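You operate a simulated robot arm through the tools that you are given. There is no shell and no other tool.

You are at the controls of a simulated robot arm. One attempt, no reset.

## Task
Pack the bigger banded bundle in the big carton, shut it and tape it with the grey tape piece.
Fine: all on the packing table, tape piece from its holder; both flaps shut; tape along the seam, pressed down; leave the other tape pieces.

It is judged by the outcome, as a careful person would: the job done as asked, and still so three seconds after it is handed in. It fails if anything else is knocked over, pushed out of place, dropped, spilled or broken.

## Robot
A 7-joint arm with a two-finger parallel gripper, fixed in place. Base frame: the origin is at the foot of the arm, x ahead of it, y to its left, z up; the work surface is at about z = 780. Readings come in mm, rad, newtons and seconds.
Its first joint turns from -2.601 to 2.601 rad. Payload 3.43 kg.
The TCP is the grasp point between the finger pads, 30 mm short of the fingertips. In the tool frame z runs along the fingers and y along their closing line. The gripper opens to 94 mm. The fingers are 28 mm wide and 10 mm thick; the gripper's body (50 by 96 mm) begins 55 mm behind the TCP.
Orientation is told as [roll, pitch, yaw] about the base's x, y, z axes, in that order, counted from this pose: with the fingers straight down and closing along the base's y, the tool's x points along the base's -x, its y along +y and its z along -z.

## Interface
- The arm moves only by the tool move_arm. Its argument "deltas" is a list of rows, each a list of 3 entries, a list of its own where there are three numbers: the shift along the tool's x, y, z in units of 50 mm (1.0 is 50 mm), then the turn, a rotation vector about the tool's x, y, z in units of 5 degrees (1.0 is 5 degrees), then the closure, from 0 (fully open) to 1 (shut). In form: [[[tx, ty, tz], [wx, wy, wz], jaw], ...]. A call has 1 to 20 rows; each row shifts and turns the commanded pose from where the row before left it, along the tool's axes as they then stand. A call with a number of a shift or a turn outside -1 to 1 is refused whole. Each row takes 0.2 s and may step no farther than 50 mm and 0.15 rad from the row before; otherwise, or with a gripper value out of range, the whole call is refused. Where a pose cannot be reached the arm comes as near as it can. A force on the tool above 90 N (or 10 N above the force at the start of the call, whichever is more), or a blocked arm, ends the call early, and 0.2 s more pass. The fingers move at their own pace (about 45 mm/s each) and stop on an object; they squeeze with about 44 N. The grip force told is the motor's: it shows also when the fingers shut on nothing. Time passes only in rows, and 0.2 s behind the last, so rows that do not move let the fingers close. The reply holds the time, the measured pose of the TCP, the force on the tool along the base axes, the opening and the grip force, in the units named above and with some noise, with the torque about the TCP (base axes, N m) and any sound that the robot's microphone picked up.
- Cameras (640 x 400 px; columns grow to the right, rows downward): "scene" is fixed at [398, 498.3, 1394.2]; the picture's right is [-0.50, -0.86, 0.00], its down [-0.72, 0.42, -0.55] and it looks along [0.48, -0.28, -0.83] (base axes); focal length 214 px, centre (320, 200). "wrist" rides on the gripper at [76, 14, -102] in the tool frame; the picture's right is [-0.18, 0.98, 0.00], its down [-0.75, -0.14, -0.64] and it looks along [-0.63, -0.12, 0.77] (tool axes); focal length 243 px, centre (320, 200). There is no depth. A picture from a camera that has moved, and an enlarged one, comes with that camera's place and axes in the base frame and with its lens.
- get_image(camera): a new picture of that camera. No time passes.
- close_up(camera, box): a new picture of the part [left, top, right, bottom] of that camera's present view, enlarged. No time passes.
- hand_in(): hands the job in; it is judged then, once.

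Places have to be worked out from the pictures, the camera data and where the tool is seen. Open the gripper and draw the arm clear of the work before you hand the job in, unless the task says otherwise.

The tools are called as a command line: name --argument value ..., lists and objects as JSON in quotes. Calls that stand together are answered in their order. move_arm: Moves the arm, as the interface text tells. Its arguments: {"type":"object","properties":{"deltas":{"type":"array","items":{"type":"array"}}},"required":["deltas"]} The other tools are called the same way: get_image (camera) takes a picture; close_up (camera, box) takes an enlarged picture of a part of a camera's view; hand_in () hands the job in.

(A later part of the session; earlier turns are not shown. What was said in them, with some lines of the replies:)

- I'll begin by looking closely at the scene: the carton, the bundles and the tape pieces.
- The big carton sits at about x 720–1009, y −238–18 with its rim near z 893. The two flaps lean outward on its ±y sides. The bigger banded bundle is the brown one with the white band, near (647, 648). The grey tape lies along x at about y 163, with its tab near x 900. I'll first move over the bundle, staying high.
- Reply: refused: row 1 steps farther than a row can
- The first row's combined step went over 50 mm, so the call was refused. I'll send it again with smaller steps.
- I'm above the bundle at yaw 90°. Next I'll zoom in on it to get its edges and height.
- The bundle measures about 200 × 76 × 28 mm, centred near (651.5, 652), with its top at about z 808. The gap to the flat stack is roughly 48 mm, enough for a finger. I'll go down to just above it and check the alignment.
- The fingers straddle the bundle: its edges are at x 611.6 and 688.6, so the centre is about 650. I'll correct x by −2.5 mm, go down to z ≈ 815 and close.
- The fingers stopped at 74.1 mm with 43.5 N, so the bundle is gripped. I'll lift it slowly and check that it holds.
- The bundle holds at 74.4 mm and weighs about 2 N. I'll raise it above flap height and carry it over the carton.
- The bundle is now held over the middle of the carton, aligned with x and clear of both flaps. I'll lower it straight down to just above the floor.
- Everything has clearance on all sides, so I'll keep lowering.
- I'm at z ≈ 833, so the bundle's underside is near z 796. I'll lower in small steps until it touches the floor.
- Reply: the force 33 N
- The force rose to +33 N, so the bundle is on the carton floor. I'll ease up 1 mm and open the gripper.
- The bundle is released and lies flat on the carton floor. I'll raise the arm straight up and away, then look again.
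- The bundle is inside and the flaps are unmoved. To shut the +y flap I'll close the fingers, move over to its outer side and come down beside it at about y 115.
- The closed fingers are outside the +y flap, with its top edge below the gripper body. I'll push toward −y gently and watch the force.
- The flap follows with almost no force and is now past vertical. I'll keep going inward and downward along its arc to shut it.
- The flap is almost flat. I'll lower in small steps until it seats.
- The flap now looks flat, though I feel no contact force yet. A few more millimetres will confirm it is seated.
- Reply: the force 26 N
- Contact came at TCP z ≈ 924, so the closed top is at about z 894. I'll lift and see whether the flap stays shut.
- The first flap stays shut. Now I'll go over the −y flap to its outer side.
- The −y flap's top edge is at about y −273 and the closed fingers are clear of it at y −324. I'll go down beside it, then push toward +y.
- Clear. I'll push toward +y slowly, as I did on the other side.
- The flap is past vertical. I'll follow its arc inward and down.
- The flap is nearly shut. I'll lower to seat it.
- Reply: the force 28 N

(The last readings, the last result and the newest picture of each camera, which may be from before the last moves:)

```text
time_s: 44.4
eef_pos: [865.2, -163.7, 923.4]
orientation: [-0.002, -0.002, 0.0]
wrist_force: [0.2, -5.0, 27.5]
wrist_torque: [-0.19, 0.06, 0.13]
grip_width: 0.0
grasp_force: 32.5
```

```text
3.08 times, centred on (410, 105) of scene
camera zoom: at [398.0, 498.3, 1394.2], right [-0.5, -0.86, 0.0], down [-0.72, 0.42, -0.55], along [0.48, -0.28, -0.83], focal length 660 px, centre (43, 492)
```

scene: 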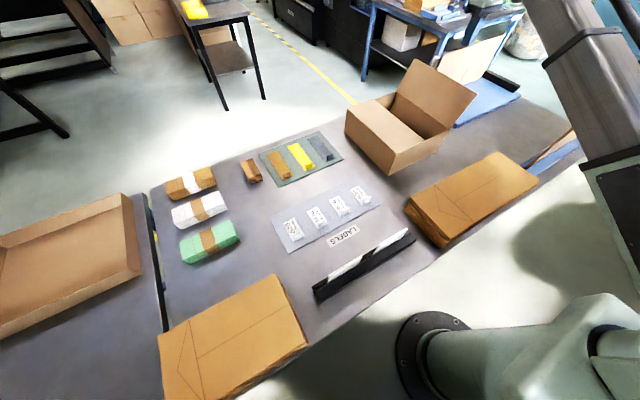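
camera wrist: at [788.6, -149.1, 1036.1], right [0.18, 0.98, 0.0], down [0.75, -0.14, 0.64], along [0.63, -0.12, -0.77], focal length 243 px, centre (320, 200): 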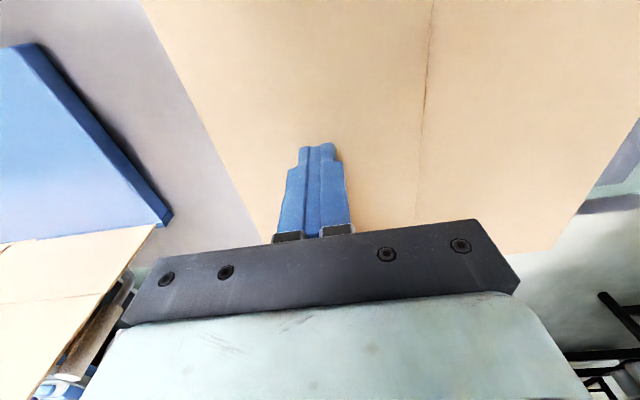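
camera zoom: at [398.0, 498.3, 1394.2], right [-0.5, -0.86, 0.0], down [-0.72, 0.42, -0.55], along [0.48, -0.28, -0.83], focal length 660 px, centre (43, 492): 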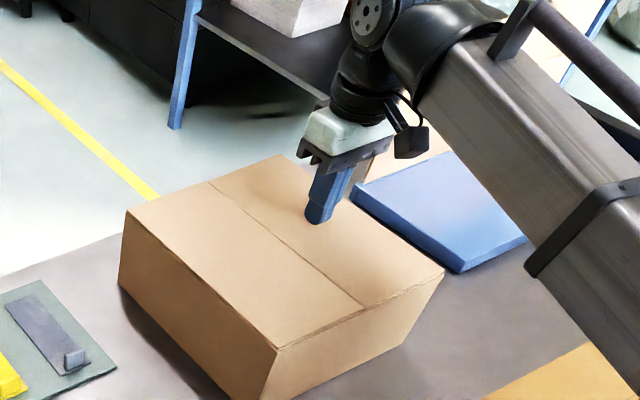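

Both flaps are down and the seam is visible. I'll raise the arm, check they stay shut, and locate the seam.

move_arm --deltas '[[[0, 0, -0.3], [0, 0, 0], 1], [[0, 0, -0.8], [0, 0, 0], 1], [[0, 0, -0.9], [0, 0, 0], 1], [[0, 0, -0.9], [0, 0, 0], 1], [[0, 0, -0.9], [0, 0, 0], 1], [[0, 0, 0], [0, 0, 0], 1]]'

close_up --camera "scene" --box '[310, 50, 490, 180]'

get_image --camera "wrist"

```text
time_s: 45.8
eef_pos: [862.3, -161.4, 1112.6]
orientation: [0.001, -0.002, 0.0]
wrist_force: [0.4, 0.0, -0.4]
wrist_torque: [0.01, 0.02, 0.03]
grip_width: 0.0
grasp_force: 32.9
```

```text
3.08 times, centred on (400, 115) of scene
camera zoom: at [398.0, 498.3, 1394.2], right [-0.5, -0.86, 0.0], down [-0.72, 0.42, -0.55], along [0.48, -0.28, -0.83], focal length 660 px, centre (74, 462)
```

zoom: 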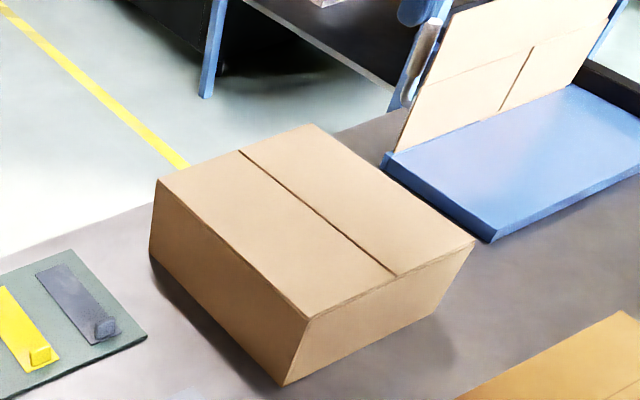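

```text
taken
camera wrist: at [786.3, -148.3, 1216.1], right [0.18, 0.98, 0.0], down [0.75, -0.14, 0.64], along [0.63, -0.12, -0.77], focal length 243 px, centre (320, 200)
```

wrist: 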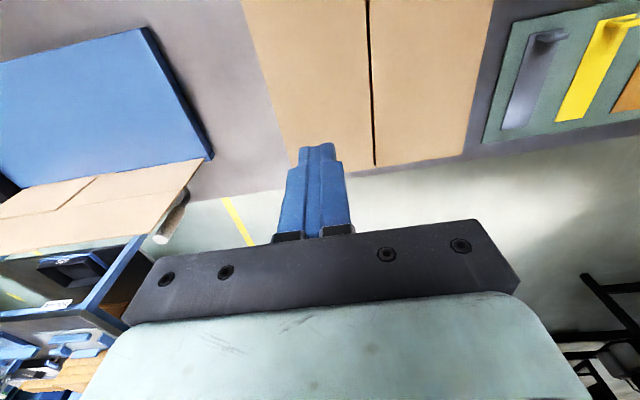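

Both flaps lie flat with a thin seam along x. The wrist view puts it at about y −102 and the scene view at about y −106. Now I'll go over the grey tape's tab with the fingers partly open and look closely at it.

move_arm --deltas '[[[0, 0.6, 0], [0, 0, 0], 0.4], [[-0.1, 0.85, 0], [0, 0, 0], 0.4], [[-0.1, 0.85, 0], [0, 0, 0], 0.4], [[-0.1, 0.85, 0], [0, 0, 0], 0.4], [[-0.1, 0.85, 0], [0, 0, 0], 0.4], [[-0.1, 0.85, 0], [0, 0, 0], 0.4], [[-0.1, 0.85, 0], [0, 0, 0], 0.4], [[-0.1, 0.82, 0], [0, 0, 0], 0.4], [[0, 0, 0.8], [0, 0, 0], 0.4], [[0, 0, 0.8], [0, 0, 0], 0.4], [[0, 0, 0.8], [0, 0, 0], 0.4], [[0, 0, 0.8], [0, 0, 0], 0.4], [[0, 0, 0], [0, 0, 0], 0.4]]'

get_image --camera "wrist"

close_up --camera "scene" --box '[250, 110, 410, 210]'

```text
time_s: 48.6
eef_pos: [899.4, 163.8, 950.9]
orientation: [0.001, 0.0, 0.001]
wrist_force: [-0.4, 0.0, -0.1]
wrist_torque: [0.06, 0.03, 0.02]
grip_width: 56.4
grasp_force: 0.0
```

```text
taken
camera wrist: at [823.0, 177.5, 1054.6], right [0.18, 0.98, 0.0], down [0.75, -0.14, 0.64], along [0.63, -0.12, -0.77], focal length 243 px, centre (320, 200)
```

wrist: 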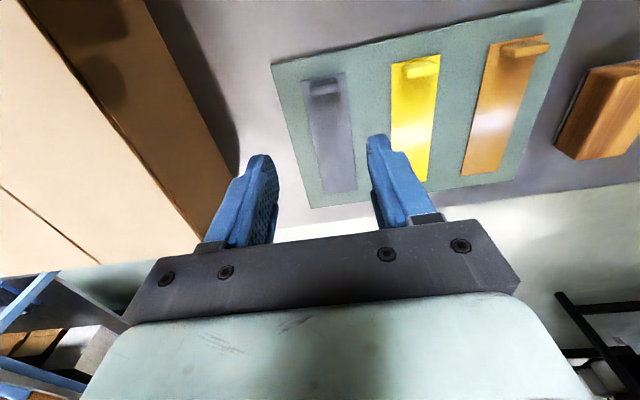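

```text
4.00 times, centred on (330, 160) of scene
camera zoom: at [398.0, 498.3, 1394.2], right [-0.5, -0.86, 0.0], down [-0.72, 0.42, -0.55], along [0.48, -0.28, -0.83], focal length 858 px, centre (280, 360)
```

zoom: 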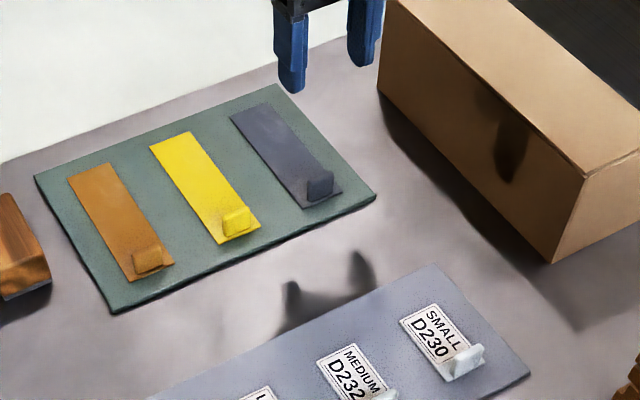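

close_up --camera "wrist" --box '[260, 50, 400, 210]'

close_up --camera "scene" --box '[300, 130, 350, 165]'

```text
2.50 times, centred on (330, 130) of wrist
camera zoom: at [823.0, 177.5, 1054.6], right [0.18, 0.98, 0.0], down [0.75, -0.14, 0.64], along [0.63, -0.12, -0.77], focal length 606 px, centre (295, 375)
```

zoom: 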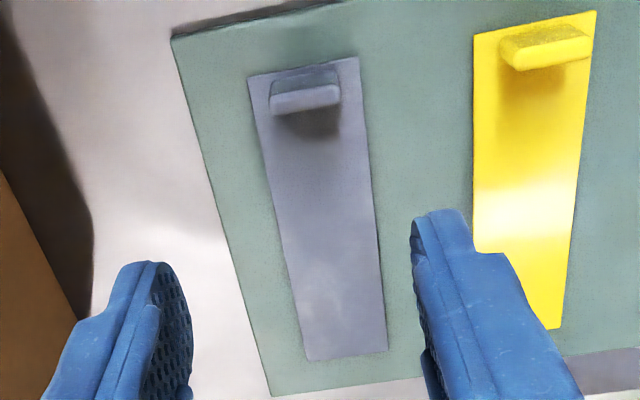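

```text
11.43 times, centred on (325, 148) of scene
camera zoom: at [398.0, 498.3, 1394.2], right [-0.5, -0.86, 0.0], down [-0.72, 0.42, -0.55], along [0.48, -0.28, -0.83], focal length 2451 px, centre (263, 800)
```

zoom: 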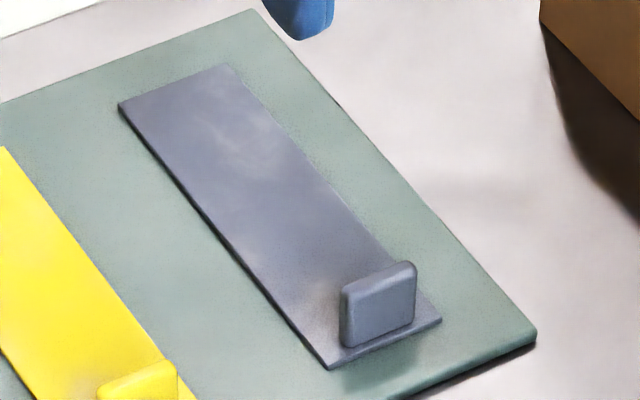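

The grey tape is about 152 × 45 mm, with an upright tab about 26 mm wide in y, 8 mm thick and 26 mm tall near its −x end. Gripping the tab by its wide faces will hold the tape steadier. I'll yaw to +90°, staying above everything.

move_arm --deltas '[[[0, 0, 0], [0, 0, -1], 0.4], [[0, 0, 0], [0, 0, -1], 0.4], [[0, 0, 0], [0, 0, -1], 0.4], [[0, 0, 0], [0, 0, -1], 0.4], [[0, 0, 0], [0, 0, -1], 0.4], [[0, 0, 0], [0, 0, -1], 0.4], [[0, 0, 0], [0, 0, -1], 0.4], [[0, 0, 0], [0, 0, -1], 0.4], [[0, 0, 0], [0, 0, -1], 0.4], [[0, 0, 0], [0, 0, -1], 0.4], [[0, 0, 0], [0, 0, -1], 0.4], [[0, 0, 0], [0, 0, -1], 0.4], [[0, 0, 0], [0, 0, -1], 0.4], [[0, 0, 0], [0, 0, -1], 0.4], [[0, 0, 0], [0, 0, -1], 0.4], [[0, 0, 0], [0, 0, -1], 0.4], [[0, 0, 0], [0, 0, -1], 0.4], [[0, 0, 0], [0, 0, -1], 0.4], [[0, 0, 0], [0, 0, 0], 0.4]]'

get_image --camera "wrist"

close_up --camera "wrist" --box '[260, 40, 400, 190]'

```text
time_s: 52.6
eef_pos: [900.5, 163.6, 952.9]
orientation: [0.0, -0.001, 1.573]
wrist_force: [0.1, -0.6, -0.9]
wrist_torque: [0.01, 0.02, 0.02]
grip_width: 56.5
grasp_force: 0.1
```

```text
taken
camera wrist: at [886.0, 85.6, 1056.0], right [-0.98, 0.18, 0.0], down [0.14, 0.75, 0.64], along [0.12, 0.63, -0.77], focal length 243 px, centre (320, 200)
```

wrist: 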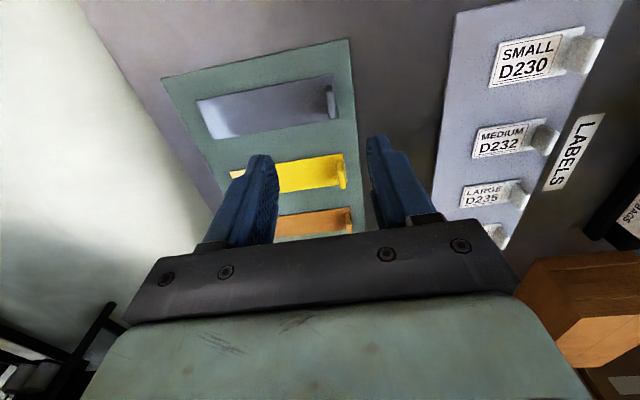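

```text
2.67 times, centred on (330, 115) of wrist
camera zoom: at [886.0, 85.6, 1056.0], right [-0.98, 0.18, 0.0], down [0.14, 0.75, 0.64], along [0.12, 0.63, -0.77], focal length 647 px, centre (293, 427)
```

zoom: 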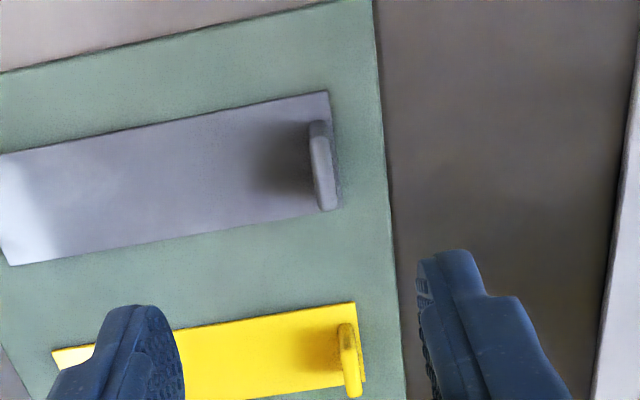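

With the two yaw views combined, the tab is near (892, 166). I'll move over it and go down to about z 850, with the fingertips just above the tab top, to recheck.

move_arm --deltas '[[[-0.04, 0.14, 0.4], [0, 0, 0], 0.4], [[0, 0, 0.8], [0, 0, 0], 0.4], [[0, 0, 0.8], [0, 0, 0], 0.4], [[0, 0, 0], [0, 0, 0], 0.4], [[0, 0, 0], [0, 0, 0], 0.4]]'

get_image --camera "wrist"

close_up --camera "wrist" --box '[240, 80, 400, 200]'

close_up --camera "scene" --box '[290, 110, 370, 170]'

```text
time_s: 53.8
eef_pos: [892.9, 164.0, 854.9]
orientation: [-0.001, 0.001, 1.573]
wrist_force: [0.0, 0.7, 0.7]
wrist_torque: [0.01, 0.0, 0.05]
grip_width: 56.4
grasp_force: 0.1
```

```text
taken
camera wrist: at [879.1, 85.6, 957.4], right [-0.98, 0.18, 0.0], down [0.14, 0.75, 0.64], along [0.12, 0.63, -0.77], focal length 243 px, centre (320, 200)
```

wrist: 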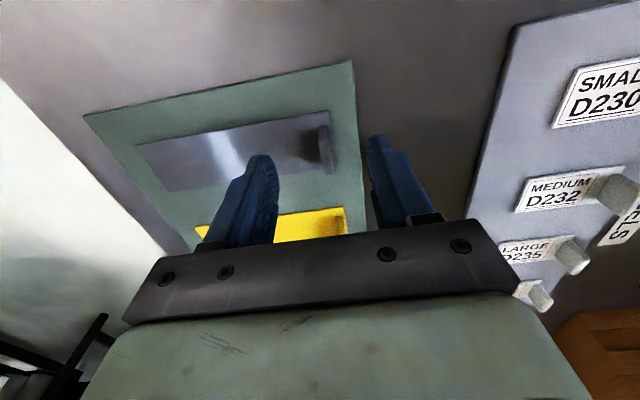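

```text
3.33 times, centred on (320, 140) of wrist
camera zoom: at [879.1, 85.6, 957.4], right [-0.98, 0.18, 0.0], down [0.14, 0.75, 0.64], along [0.12, 0.63, -0.77], focal length 809 px, centre (320, 400)
```

zoom: 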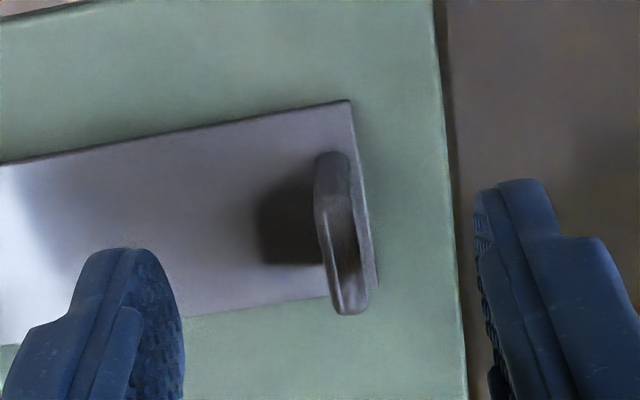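

```text
6.67 times, centred on (330, 140) of scene
camera zoom: at [398.0, 498.3, 1394.2], right [-0.5, -0.86, 0.0], down [-0.72, 0.42, -0.55], along [0.48, -0.28, -0.83], focal length 1430 px, centre (253, 600)
```

zoom: 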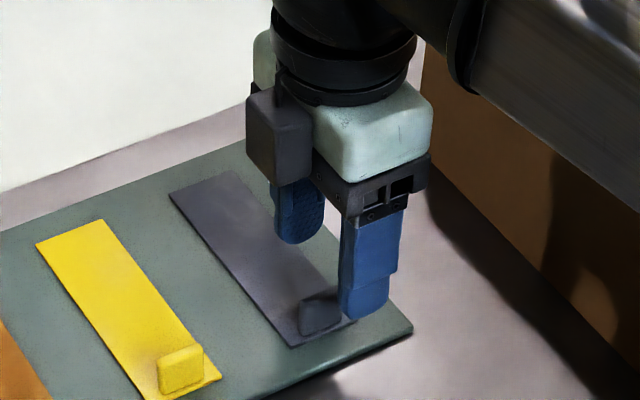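

The tab stands between the fingers, about 2–3 mm toward −x of the TCP. I'll correct that and go down to TCP z ≈ 819, which leaves the fingertips just above the tape.

move_arm --deltas '[[[-0.01, 0.05, 0.3], [0, 0, 0], 0.4], [[0, 0, 0.3], [0, 0, 0], 0.4], [[0, 0, 0.1], [0, 0, 0], 0.4], [[0, 0, 0], [0, 0, 0], 0.4], [[0, 0, 0], [0, 0, 0], 0.4]]'

close_up --camera "wrist" --box '[240, 80, 400, 200]'

close_up --camera "scene" --box '[290, 110, 370, 170]'

```text
time_s: 55.0
eef_pos: [890.4, 165.8, 818.9]
orientation: [0.0, -0.001, 1.57]
wrist_force: [0.4, 0.3, 8.8]
wrist_torque: [0.04, -0.31, 0.05]
grip_width: 56.7
grasp_force: 0.0
```

```text
3.33 times, centred on (320, 140) of wrist
camera zoom: at [875.9, 87.7, 921.7], right [-0.98, 0.18, 0.0], down [0.14, 0.75, 0.64], along [0.12, 0.63, -0.77], focal length 809 px, centre (320, 400)
```

zoom: 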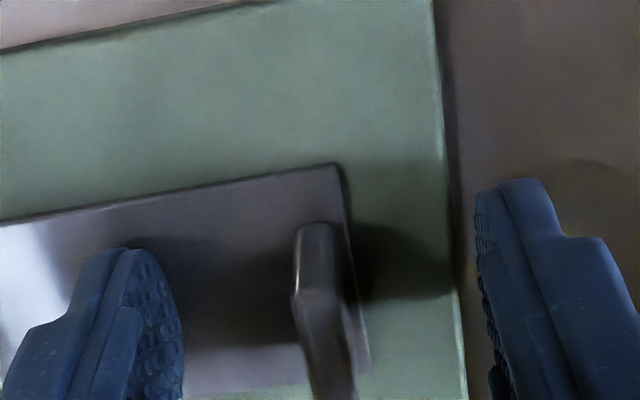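

```text
6.67 times, centred on (330, 140) of scene
camera zoom: at [398.0, 498.3, 1394.2], right [-0.5, -0.86, 0.0], down [-0.72, 0.42, -0.55], along [0.48, -0.28, -0.83], focal length 1430 px, centre (253, 600)
```

zoom: 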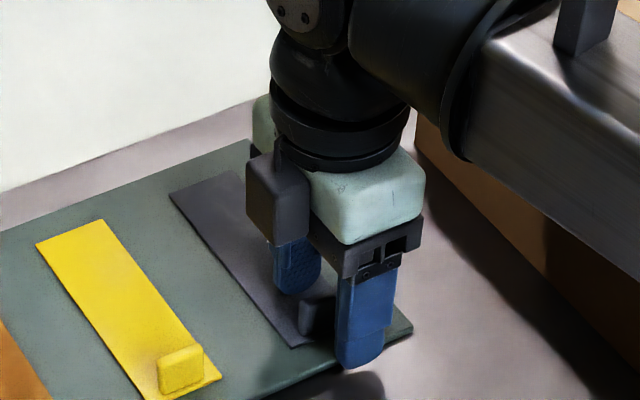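

There is 8.8 N of light contact, so one fingertip is touching the tape surface, which sits near z 789. I'll back off 3 mm and then close on the tab.

move_arm --deltas '[[[0, 0, -0.06], [0, 0, 0], 0.4], [[0, 0, 0], [0, 0, 0], 0.4]]'

move_arm --deltas '[[[0, 0, 0], [0, 0, 0], 0.6], [[0, 0, 0], [0, 0, 0], 0.75], [[0, 0, 0], [0, 0, 0], 0.9], [[0, 0, 0], [0, 0, 0], 1], [[0, 0, 0], [0, 0, 0], 1], [[0, 0, 0], [0, 0, 0], 1]]'

close_up --camera "wrist" --box '[240, 80, 400, 200]'

close_up --camera "scene" --box '[290, 110, 370, 170]'

```text
time_s: 55.6
eef_pos: [890.8, 165.5, 820.1]
orientation: [0.002, 0.0, 1.572]
wrist_force: [-1.1, -0.3, -0.4]
wrist_torque: [-0.01, 0.03, -0.01]
grip_width: 56.6
grasp_force: 0.0
```

```text
time_s: 57.0
eef_pos: [890.7, 165.1, 820.1]
orientation: [0.0, 0.001, 1.571]
wrist_force: [0.6, -0.2, 0.6]
wrist_torque: [-0.01, 0.03, 0.0]
grip_width: 6.0
grasp_force: 39.9
```

```text
3.33 times, centred on (320, 140) of wrist
camera zoom: at [875.9, 87.9, 924.0], right [-0.98, 0.18, 0.0], down [0.14, 0.75, 0.64], along [0.12, 0.63, -0.77], focal length 809 px, centre (320, 400)
```

zoom: 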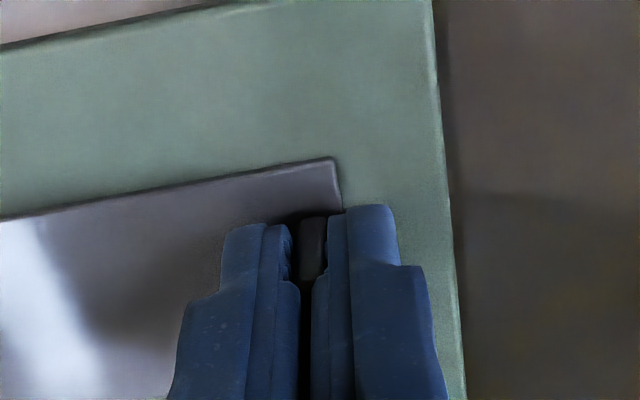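

```text
6.67 times, centred on (330, 140) of scene
camera zoom: at [398.0, 498.3, 1394.2], right [-0.5, -0.86, 0.0], down [-0.72, 0.42, -0.55], along [0.48, -0.28, -0.83], focal length 1430 px, centre (253, 600)
```

zoom: 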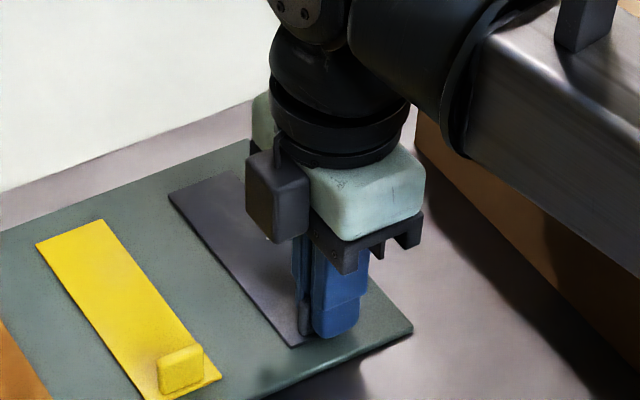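

The tab is gripped at 6.0 mm with about 40 N. I'll lift the tape and check how it hangs.

move_arm --deltas '[[[0, 0, -0.1], [0, 0, 0], 1], [[0, 0, -0.2], [0, 0, 0], 1], [[0, 0, -0.5], [0, 0, 0], 1], [[0, 0, -0.8], [0, 0, 0], 1], [[0, 0, -0.8], [0, 0, 0], 1], [[0, 0, -0.8], [0, 0, 0], 1], [[0, 0, 0], [0, 0, 0], 1]]'

get_image --camera "wrist"

get_image --camera "scene"

close_up --camera "scene" --box '[270, 60, 430, 160]'

```text
time_s: 58.6
eef_pos: [889.5, 164.1, 981.0]
orientation: [0.0, 0.0, 1.571]
wrist_force: [-0.7, -1.0, 0.0]
wrist_torque: [0.0, 0.01, -0.01]
grip_width: 6.1
grasp_force: 40.0
```

```text
taken
camera wrist: at [875.8, 86.1, 1084.4], right [-0.98, 0.18, 0.0], down [0.14, 0.75, 0.64], along [0.12, 0.63, -0.77], focal length 243 px, centre (320, 200)
```

wrist: 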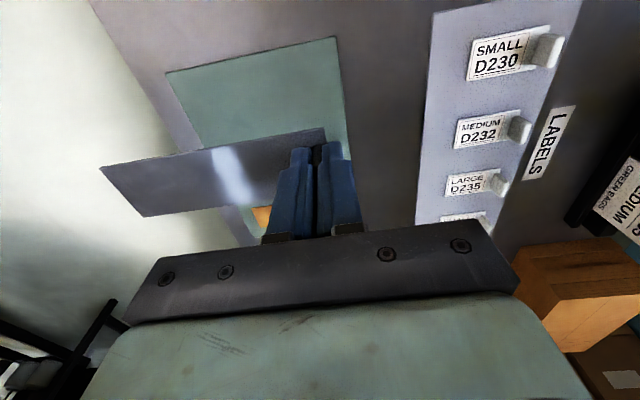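

```text
taken
```

scene: 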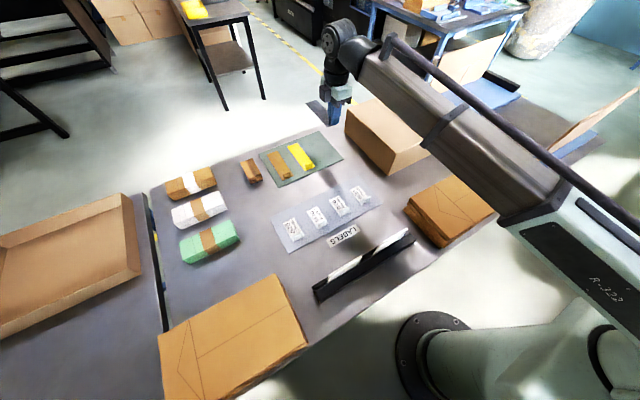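

```text
4.00 times, centred on (350, 110) of scene
camera zoom: at [398.0, 498.3, 1394.2], right [-0.5, -0.86, 0.0], down [-0.72, 0.42, -0.55], along [0.48, -0.28, -0.83], focal length 858 px, centre (200, 560)
```

zoom: 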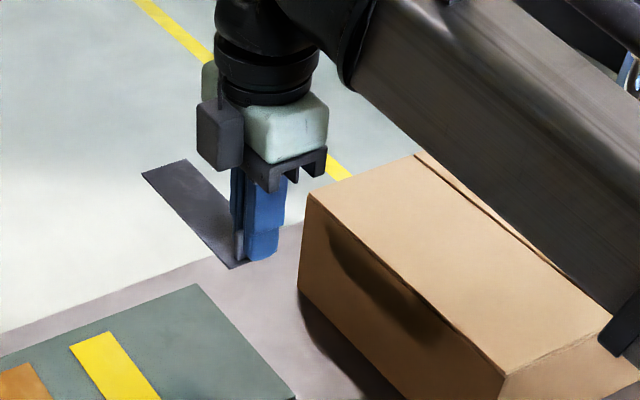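

The tape lifted cleanly, stays level, and lies parallel to x. Its centreline is about 2 mm toward +y of the TCP, and it runs from about TCP−8 to TCP+144 in x. I'll carry it above the seam with its centre near x 861, y ≈ −104.5.

move_arm --deltas '[[[0.4, 0.14, 0], [0, 0, 0], 1], [[0.774, 0.276, 0], [0, 0, 0], 1], [[0.774, 0.276, 0], [0, 0, 0], 1], [[0.774, 0.276, 0], [0, 0, 0], 1], [[0.774, 0.276, 0], [0, 0, 0], 1], [[0.774, 0.276, 0], [0, 0, 0], 1], [[0.774, 0.276, 0], [0, 0, 0], 1], [[0.376, 0.134, 0], [0, 0, 0], 1], [[0, 0, 0], [0, 0, 0], 1], [[0, 0, 0], [0, 0, 0], 1]]'

get_image --camera "wrist"

close_up --camera "scene" --box '[310, 50, 490, 180]'

```text
time_s: 60.8
eef_pos: [794.5, -106.4, 979.5]
orientation: [0.0, 0.002, 1.571]
wrist_force: [-0.2, 0.7, 0.5]
wrist_torque: [-0.02, -0.02, -0.01]
grip_width: 6.0
grasp_force: 40.4
```

```text
taken
camera wrist: at [780.4, -183.7, 1083.0], right [-0.98, 0.18, 0.0], down [0.14, 0.75, 0.64], along [0.12, 0.63, -0.77], focal length 243 px, centre (320, 200)
```

wrist: 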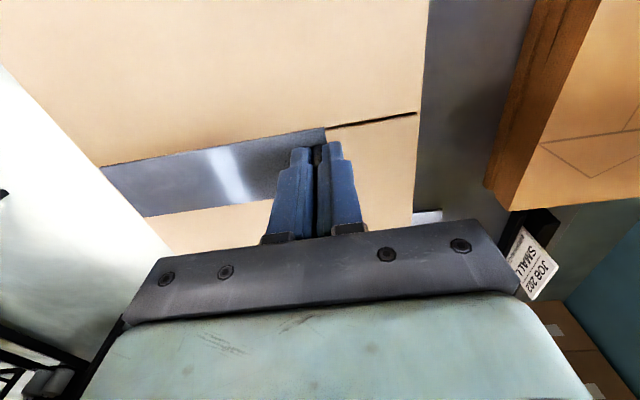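

```text
3.08 times, centred on (400, 115) of scene
camera zoom: at [398.0, 498.3, 1394.2], right [-0.5, -0.86, 0.0], down [-0.72, 0.42, -0.55], along [0.48, -0.28, -0.83], focal length 660 px, centre (74, 462)
```

zoom: 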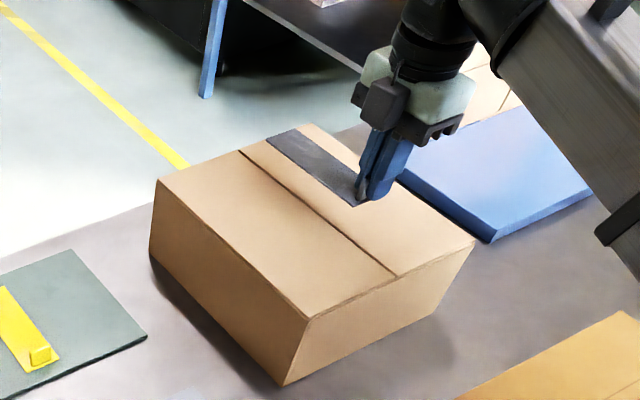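

From the wrist view the seam is at y ≈ −103 and the tape's centreline at y ≈ −102, so they match well. I'll lower to just above the carton and check again.

move_arm --deltas '[[[0.01, 0, 0.4], [0, 0, 0], 1], [[0, 0, 0.3], [0, 0, 0], 1], [[0, 0, 0.15], [0, 0, 0], 1], [[0, 0, 0], [0, 0, 0], 1], [[0, 0, 0], [0, 0, 0], 1]]'

get_image --camera "wrist"

close_up --camera "scene" --box '[360, 70, 460, 140]'

```text
time_s: 62.0
eef_pos: [793.0, -105.8, 939.0]
orientation: [-0.003, 0.001, 1.571]
wrist_force: [-0.1, 0.1, -0.8]
wrist_torque: [0.0, -0.02, -0.03]
grip_width: 6.0
grasp_force: 40.3
```

```text
taken
camera wrist: at [778.6, -184.1, 1041.8], right [-0.98, 0.18, 0.0], down [0.14, 0.75, 0.64], along [0.12, 0.63, -0.77], focal length 243 px, centre (320, 200)
```

wrist: 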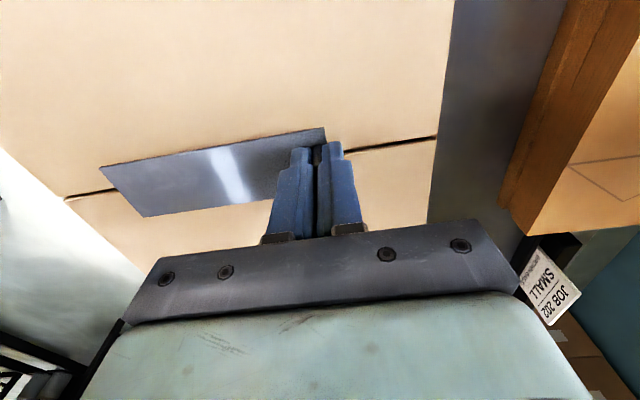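

```text
5.71 times, centred on (410, 105) of scene
camera zoom: at [398.0, 498.3, 1394.2], right [-0.5, -0.86, 0.0], down [-0.72, 0.42, -0.55], along [0.48, -0.28, -0.83], focal length 1226 px, centre (-194, 743)
```

zoom: 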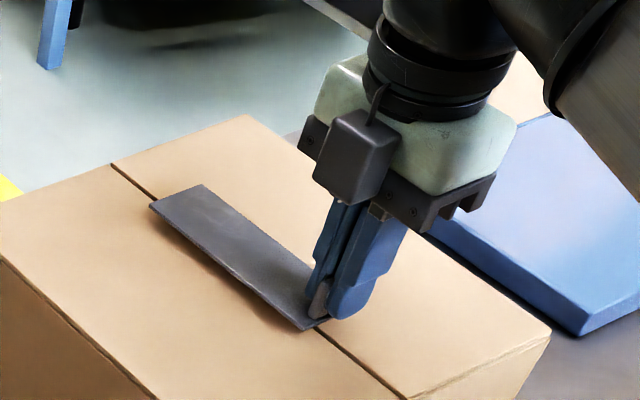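

The seam comes out at the middle of both ends of the tape, so it is centred to within about 2 mm. I'll lower in small steps until it contacts, nudging 1 mm toward +y.

move_arm --deltas '[[[-0.02, 0, 0.08], [0, 0, 0], 1], [[0, 0, 0.08], [0, 0, 0], 1], [[0, 0, 0.04], [0, 0, 0], 1], [[0, 0, 0], [0, 0, 0], 1]]'

```text
time_s: 63.0
eef_pos: [792.9, -105.3, 927.8]
orientation: [-0.003, 0.001, 1.573]
wrist_force: [2.0, 1.1, 8.2]
wrist_torque: [0.05, -0.03, -0.03]
grip_width: 6.0
grasp_force: 40.2
```

The force is +8 N at TCP z 927.8, so the tape is touching the carton. I'll press a little more so it sticks near the tab.

move_arm --deltas '[[[0, 0, 0.03], [0, 0, 0], 1], [[0, 0, 0.02], [0, 0, 0], 1], [[0, 0, 0], [0, 0, 0], 1], [[0, 0, 0], [0, 0, 0], 1]]'

get_image --camera "wrist"

close_up --camera "scene" --box '[360, 70, 460, 140]'

```text
time_s: 64.0
eef_pos: [793.9, -105.8, 927.6]
orientation: [0.0, 0.0, 1.57]
wrist_force: [0.4, -0.3, 23.4]
wrist_torque: [0.08, -0.02, 0.0]
grip_width: 6.1
grasp_force: 40.7
```

```text
taken
camera wrist: at [778.8, -182.8, 1030.8], right [-0.98, 0.18, 0.0], down [0.14, 0.75, 0.64], along [0.12, 0.63, -0.77], focal length 243 px, centre (320, 200)
```

wrist: 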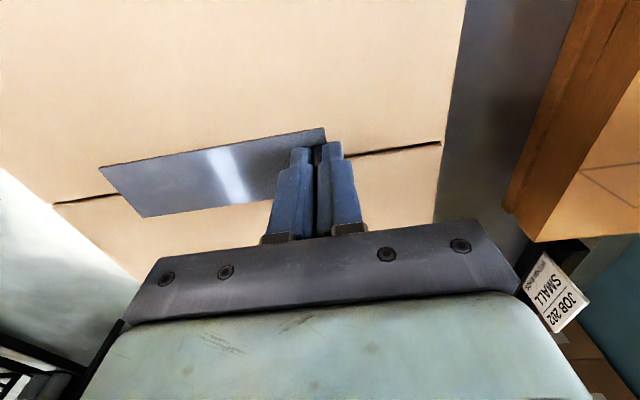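

```text
5.71 times, centred on (410, 105) of scene
camera zoom: at [398.0, 498.3, 1394.2], right [-0.5, -0.86, 0.0], down [-0.72, 0.42, -0.55], along [0.48, -0.28, -0.83], focal length 1226 px, centre (-194, 743)
```

zoom: 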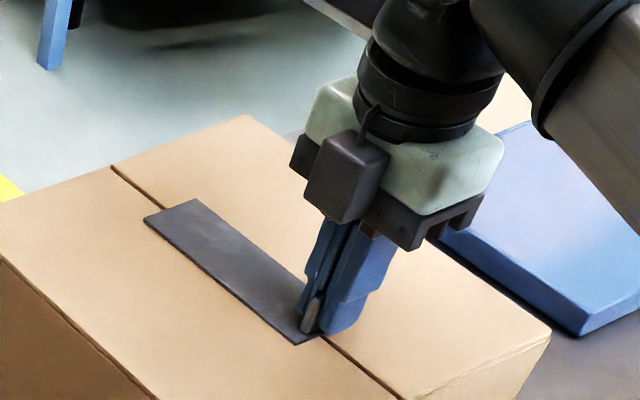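

The tape lies on the seam, pressed at 23 N, and centred at both ends. I'll relieve the push by 1 mm and open the fingers slightly to free the tab.

move_arm --deltas '[[[0, 0, -0.02], [0, 0, 0], 1], [[0, 0, 0], [0, 0, 0], 0.85], [[0, 0, 0], [0, 0, 0], 0.8], [[0, 0, 0], [0, 0, 0], 0.75], [[0, 0, 0], [0, 0, 0], 0.75]]'

close_up --camera "scene" --box '[360, 70, 460, 140]'

close_up --camera "wrist" --box '[40, 90, 460, 240]'

```text
time_s: 65.2
eef_pos: [793.9, -104.9, 928.3]
orientation: [0.002, -0.001, 1.569]
wrist_force: [1.3, -0.5, 0.0]
wrist_torque: [0.06, 0.0, 0.01]
grip_width: 23.6
grasp_force: 0.1
```

```text
5.71 times, centred on (410, 105) of scene
camera zoom: at [398.0, 498.3, 1394.2], right [-0.5, -0.86, 0.0], down [-0.72, 0.42, -0.55], along [0.48, -0.28, -0.83], focal length 1226 px, centre (-194, 743)
```

zoom: 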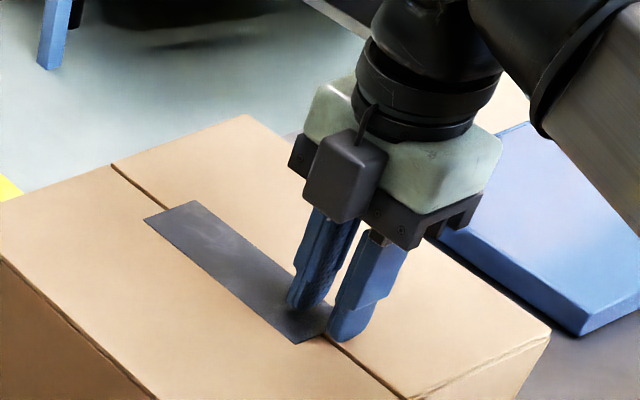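

```text
1.52 times, centred on (250, 165) of wrist
camera zoom: at [779.6, -182.3, 1030.9], right [-0.98, 0.18, 0.0], down [0.14, 0.75, 0.64], along [0.12, 0.63, -0.77], focal length 370 px, centre (427, 253)
```

zoom: 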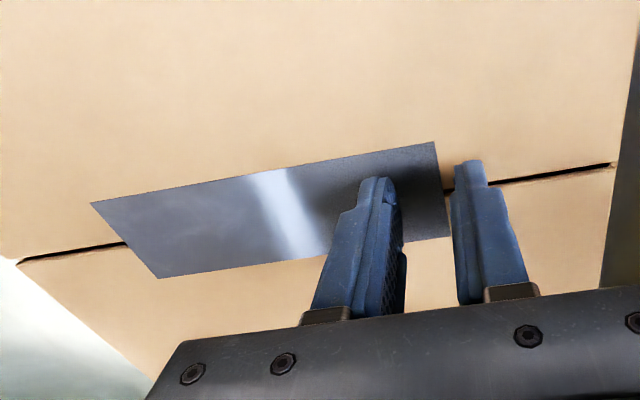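

The tape lies flat on the seam and the tab no longer shows between the fingers. I'll raise the arm straight up and look at the whole tape.

move_arm --deltas '[[[0, 0, -0.2], [0, 0, 0], 0.75], [[0, 0, -0.6], [0, 0, 0], 0.75], [[0, 0, -0.8], [0, 0, 0], 0.75], [[0, 0, -0.8], [0, 0, 0], 0.75], [[0, 0, 0], [0, 0, 0], 0.75]]'

get_image --camera "wrist"

close_up --camera "scene" --box '[350, 60, 470, 150]'

```text
time_s: 66.4
eef_pos: [795.6, -102.9, 1049.8]
orientation: [0.001, -0.002, 1.571]
wrist_force: [-0.4, -0.6, -0.6]
wrist_torque: [-0.01, 0.0, 0.0]
grip_width: 23.3
grasp_force: 0.1
```

```text
taken
camera wrist: at [779.8, -180.9, 1153.3], right [-0.98, 0.18, 0.0], down [0.14, 0.75, 0.64], along [0.12, 0.63, -0.77], focal length 243 px, centre (320, 200)
```

wrist: 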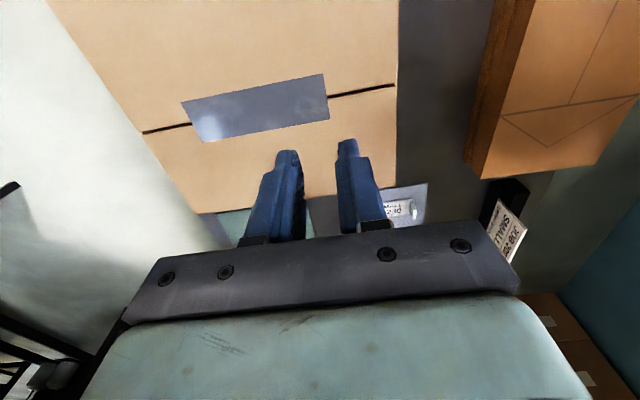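

```text
4.44 times, centred on (410, 105) of scene
camera zoom: at [398.0, 498.3, 1394.2], right [-0.5, -0.86, 0.0], down [-0.72, 0.42, -0.55], along [0.48, -0.28, -0.83], focal length 953 px, centre (-80, 622)
```

zoom: 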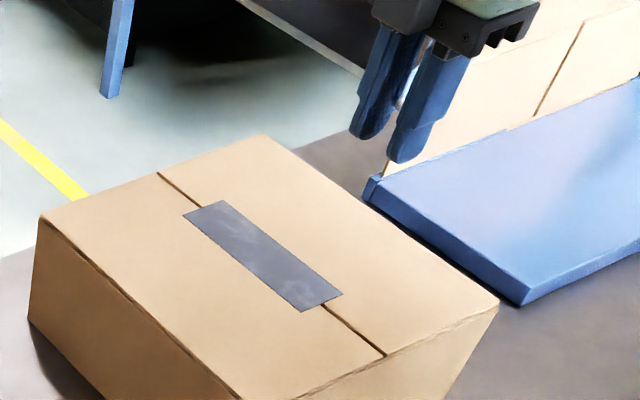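

The tape sits straight and centred over the seam, with both flaps shut. Now I'll press it down along its length with closed fingertips, starting at this end.

move_arm --deltas '[[[0, -0.1, 0], [0, 0, 0], 1], [[0, 0, 0.8], [0, 0, 0], 1], [[0, 0, 0.8], [0, 0, 0], 1], [[0, 0, 0.6], [0, 0, 0], 1], [[0, 0, 0.1], [0, 0, 0], 1], [[0, 0, 0.06], [0, 0, 0], 1], [[0, 0, 0.04], [0, 0, 0], 1], [[0, 0, 0], [0, 0, 0], 1]]'

```text
time_s: 68.2
eef_pos: [799.1, -104.4, 926.9]
orientation: [0.002, 0.001, 1.571]
wrist_force: [0.3, 0.8, 1.1]
wrist_torque: [0.01, 0.02, 0.01]
grip_width: 0.0
grasp_force: 32.8
```

move_arm --deltas '[[[0, 0, 0.04], [0, 0, 0], 1], [[0, 0, 0.03], [0, 0, 0], 1], [[0, 0, 0], [0, 0, 0], 1], [[0, 0, 0], [0, 0, 0], 1]]'

```text
time_s: 69.2
eef_pos: [798.2, -103.5, 926.2]
orientation: [-0.004, 0.0, 1.57]
wrist_force: [1.1, 2.6, 36.2]
wrist_torque: [0.15, -0.09, 0.07]
grip_width: 0.0
grasp_force: 33.2
```

That pressed it at 36 N. I'll repeat along the tape: lift 15 mm, step 32 mm in +x, press to the same height and hold.

move_arm --deltas '[[[0, 0, -0.3], [0, 0, 0], 1], [[0, -0.62, 0], [0, 0, 0], 1], [[0, 0, 0.2], [0, 0, 0], 1], [[0, 0, 0.1], [0, 0, 0], 1], [[0, 0, 0], [0, 0, 0], 1], [[0, 0, 0], [0, 0, 0], 1]]'

move_arm --deltas '[[[0, 0, -0.3], [0, 0, 0], 1], [[0, -0.62, 0], [0, 0, 0], 1], [[0, 0, 0.2], [0, 0, 0], 1], [[0, 0, 0.1], [0, 0, 0], 1], [[0, 0, 0], [0, 0, 0], 1], [[0, 0, 0], [0, 0, 0], 1]]'

move_arm --deltas '[[[0, 0, -0.3], [0, 0, 0], 1], [[0, -0.62, 0], [0, 0, 0], 1], [[0, 0, 0.2], [0, 0, 0], 1], [[0, 0, 0.1], [0, 0, 0], 1], [[0, 0, 0], [0, 0, 0], 1], [[0, 0, 0], [0, 0, 0], 1]]'

move_arm --deltas '[[[0, 0, -0.3], [0, 0, 0], 1], [[0, -0.58, 0], [0, 0, 0], 1], [[0, 0, 0.2], [0, 0, 0], 1], [[0, 0, 0.1], [0, 0, 0], 1], [[0, 0, 0], [0, 0, 0], 1], [[0, 0, 0], [0, 0, 0], 1]]'

```text
time_s: 70.6
eef_pos: [831.1, -104.4, 926.0]
orientation: [-0.005, 0.002, 1.571]
wrist_force: [5.7, 0.6, 63.2]
wrist_torque: [0.15, -0.18, -0.06]
grip_width: 0.0
grasp_force: 33.0
```

```text
time_s: 72.0
eef_pos: [859.8, -103.5, 926.0]
orientation: [-0.001, -0.001, 1.571]
wrist_force: [-11.1, 3.0, 52.4]
wrist_torque: [0.2, 0.35, -0.01]
grip_width: 0.0
grasp_force: 32.9
```

```text
time_s: 73.4
eef_pos: [891.7, -102.7, 925.6]
orientation: [-0.006, 0.001, 1.573]
wrist_force: [17.9, 5.2, 65.8]
wrist_torque: [0.24, -0.46, -0.21]
grip_width: 0.0
grasp_force: 32.8
```

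```text
time_s: 74.8
eef_pos: [920.1, -104.3, 925.7]
orientation: [-0.001, 0.002, 1.571]
wrist_force: [0.3, -6.1, 29.8]
wrist_torque: [-0.11, 0.0, 0.22]
grip_width: 0.0
grasp_force: 33.2
```

All five presses registered between 30 and 66 N along the tape. I'll raise the arm and inspect.

move_arm --deltas '[[[0, 0, -0.3], [0, 0, 0], 1], [[0, 0, -0.8], [0, 0, 0], 1], [[0, 0, -0.9], [0, 0, 0], 1], [[0, 0, -0.9], [0, 0, 0], 1], [[0, 0, -0.9], [0, 0, 0], 0.5], [[0, 0, 0], [0, 0, 0], 0], [[0, 0, 0], [0, 0, 0], 0]]'

close_up --camera "scene" --box '[340, 60, 480, 180]'

get_image --camera "wrist"

get_image --camera "scene"

```text
time_s: 76.4
eef_pos: [922.2, -105.3, 1110.8]
orientation: [0.0, 0.0, 1.571]
wrist_force: [0.4, 0.0, 0.7]
wrist_torque: [-0.02, -0.02, -0.01]
grip_width: 67.2
grasp_force: 0.1
```

```text
3.33 times, centred on (410, 120) of scene
camera zoom: at [398.0, 498.3, 1394.2], right [-0.5, -0.86, 0.0], down [-0.72, 0.42, -0.55], along [0.48, -0.28, -0.83], focal length 715 px, centre (20, 467)
```

zoom: 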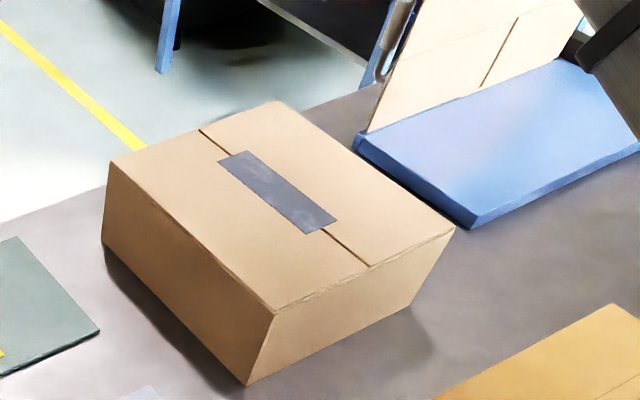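

```text
taken
camera wrist: at [908.2, -183.0, 1214.5], right [-0.98, 0.18, 0.0], down [0.14, 0.75, 0.64], along [0.12, 0.63, -0.77], focal length 243 px, centre (320, 200)
```

wrist: 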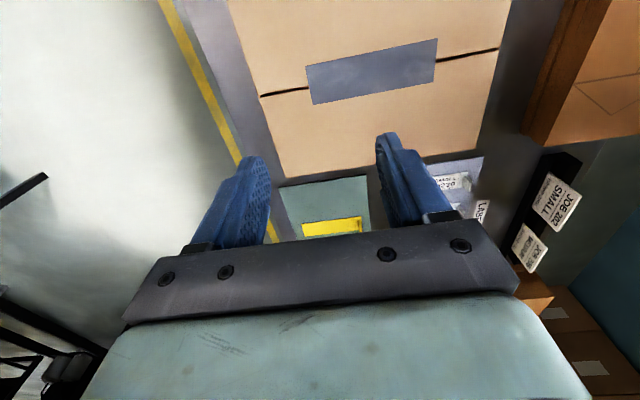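

```text
taken
```

scene: 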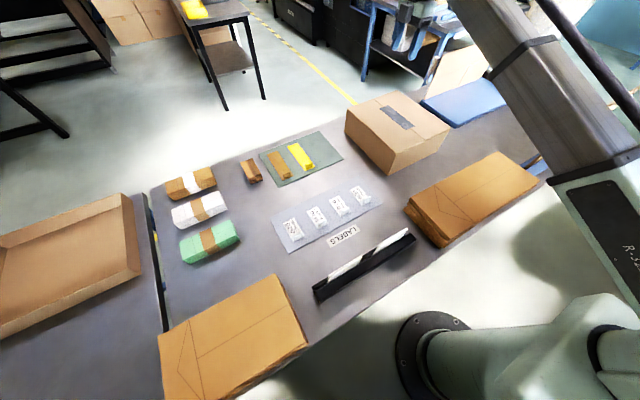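

The carton is in its original spot, both flaps are shut, and the grey tape is flat along the seam. The other tapes, bundles and labels are untouched. I'll draw the open gripper clear of the carton and take a last look.

move_arm --deltas '[[[-0.3, 0.19, -0.2], [0, 0, 0], 0], [[-0.7, 0.42, 0], [0, 0, 0], 0], [[-0.7, 0.42, 0], [0, 0, 0], 0], [[-0.7, 0.42, 0], [0, 0, 0], 0], [[-0.7, 0.42, 0], [0, 0, 0], 0], [[-0.7, 0.42, 0], [0, 0, 0], 0], [[-0.7, 0.42, 0], [0, 0, 0], 0], [[-0.5, 0.3, 0], [0, 0, 0], 0], [[0, 0, 0], [0, 0, 0], 0], [[0, 0, 0], [0, 0, 0], 0]]'

get_image --camera "scene"

close_up --camera "scene" --box '[340, 60, 480, 180]'

```text
time_s: 78.6
eef_pos: [772.0, 145.0, 1122.1]
orientation: [-0.002, 0.0, 1.571]
wrist_force: [-0.1, 0.1, -1.6]
wrist_torque: [0.0, -0.03, 0.0]
grip_width: 93.9
grasp_force: 0.0
```

```text
taken
```

scene: 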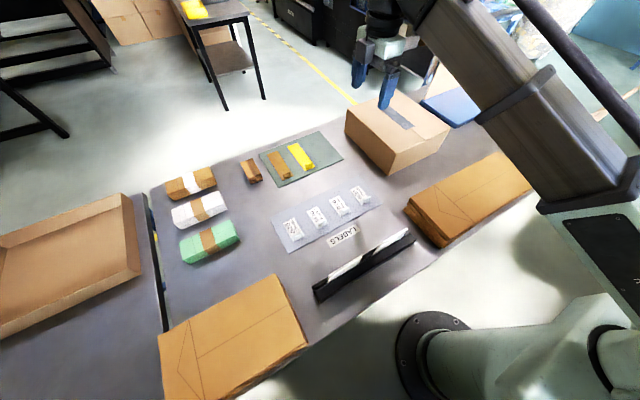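

```text
3.33 times, centred on (410, 120) of scene
camera zoom: at [398.0, 498.3, 1394.2], right [-0.5, -0.86, 0.0], down [-0.72, 0.42, -0.55], along [0.48, -0.28, -0.83], focal length 715 px, centre (20, 467)
```

zoom: 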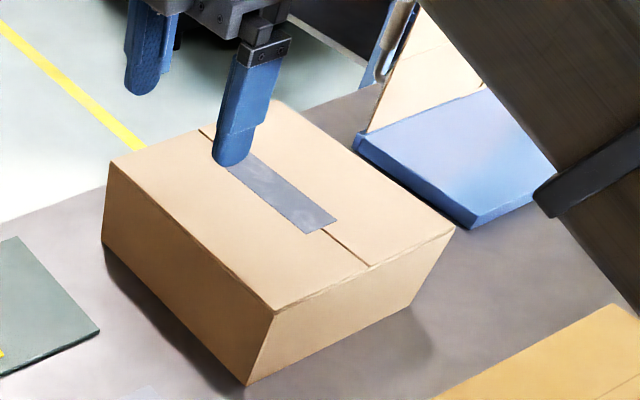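

The arm is clear of the work, about 200 mm above the table items, with the gripper fully open. The carton is shut and taped, and nothing else has moved, so I'm handing in.

hand_in

```text
The job is handed in.
```

The bigger banded bundle (brown with the white band) is packed in the big carton. Both flaps are shut, and the grey tape lies along the seam. I've handed the job in.

- **Bundle:** it lies flat on the carton floor, clear of the walls.
- **Flaps:** both were pushed shut and stayed down when the arm lifted away.
- **Tape:** it came from its holder and is centred on the seam to within about 2 mm. I pressed it at five points along its length, at 30–66 N. The upright tab I held it by no longer showed once I let go.
- **Everything else:** in the last pictures, the other tape pieces, the other bundles, the labels and the carton itself were where they started.

The gripper was open and the arm clear of the carton at hand-in. I don't have the judging result.
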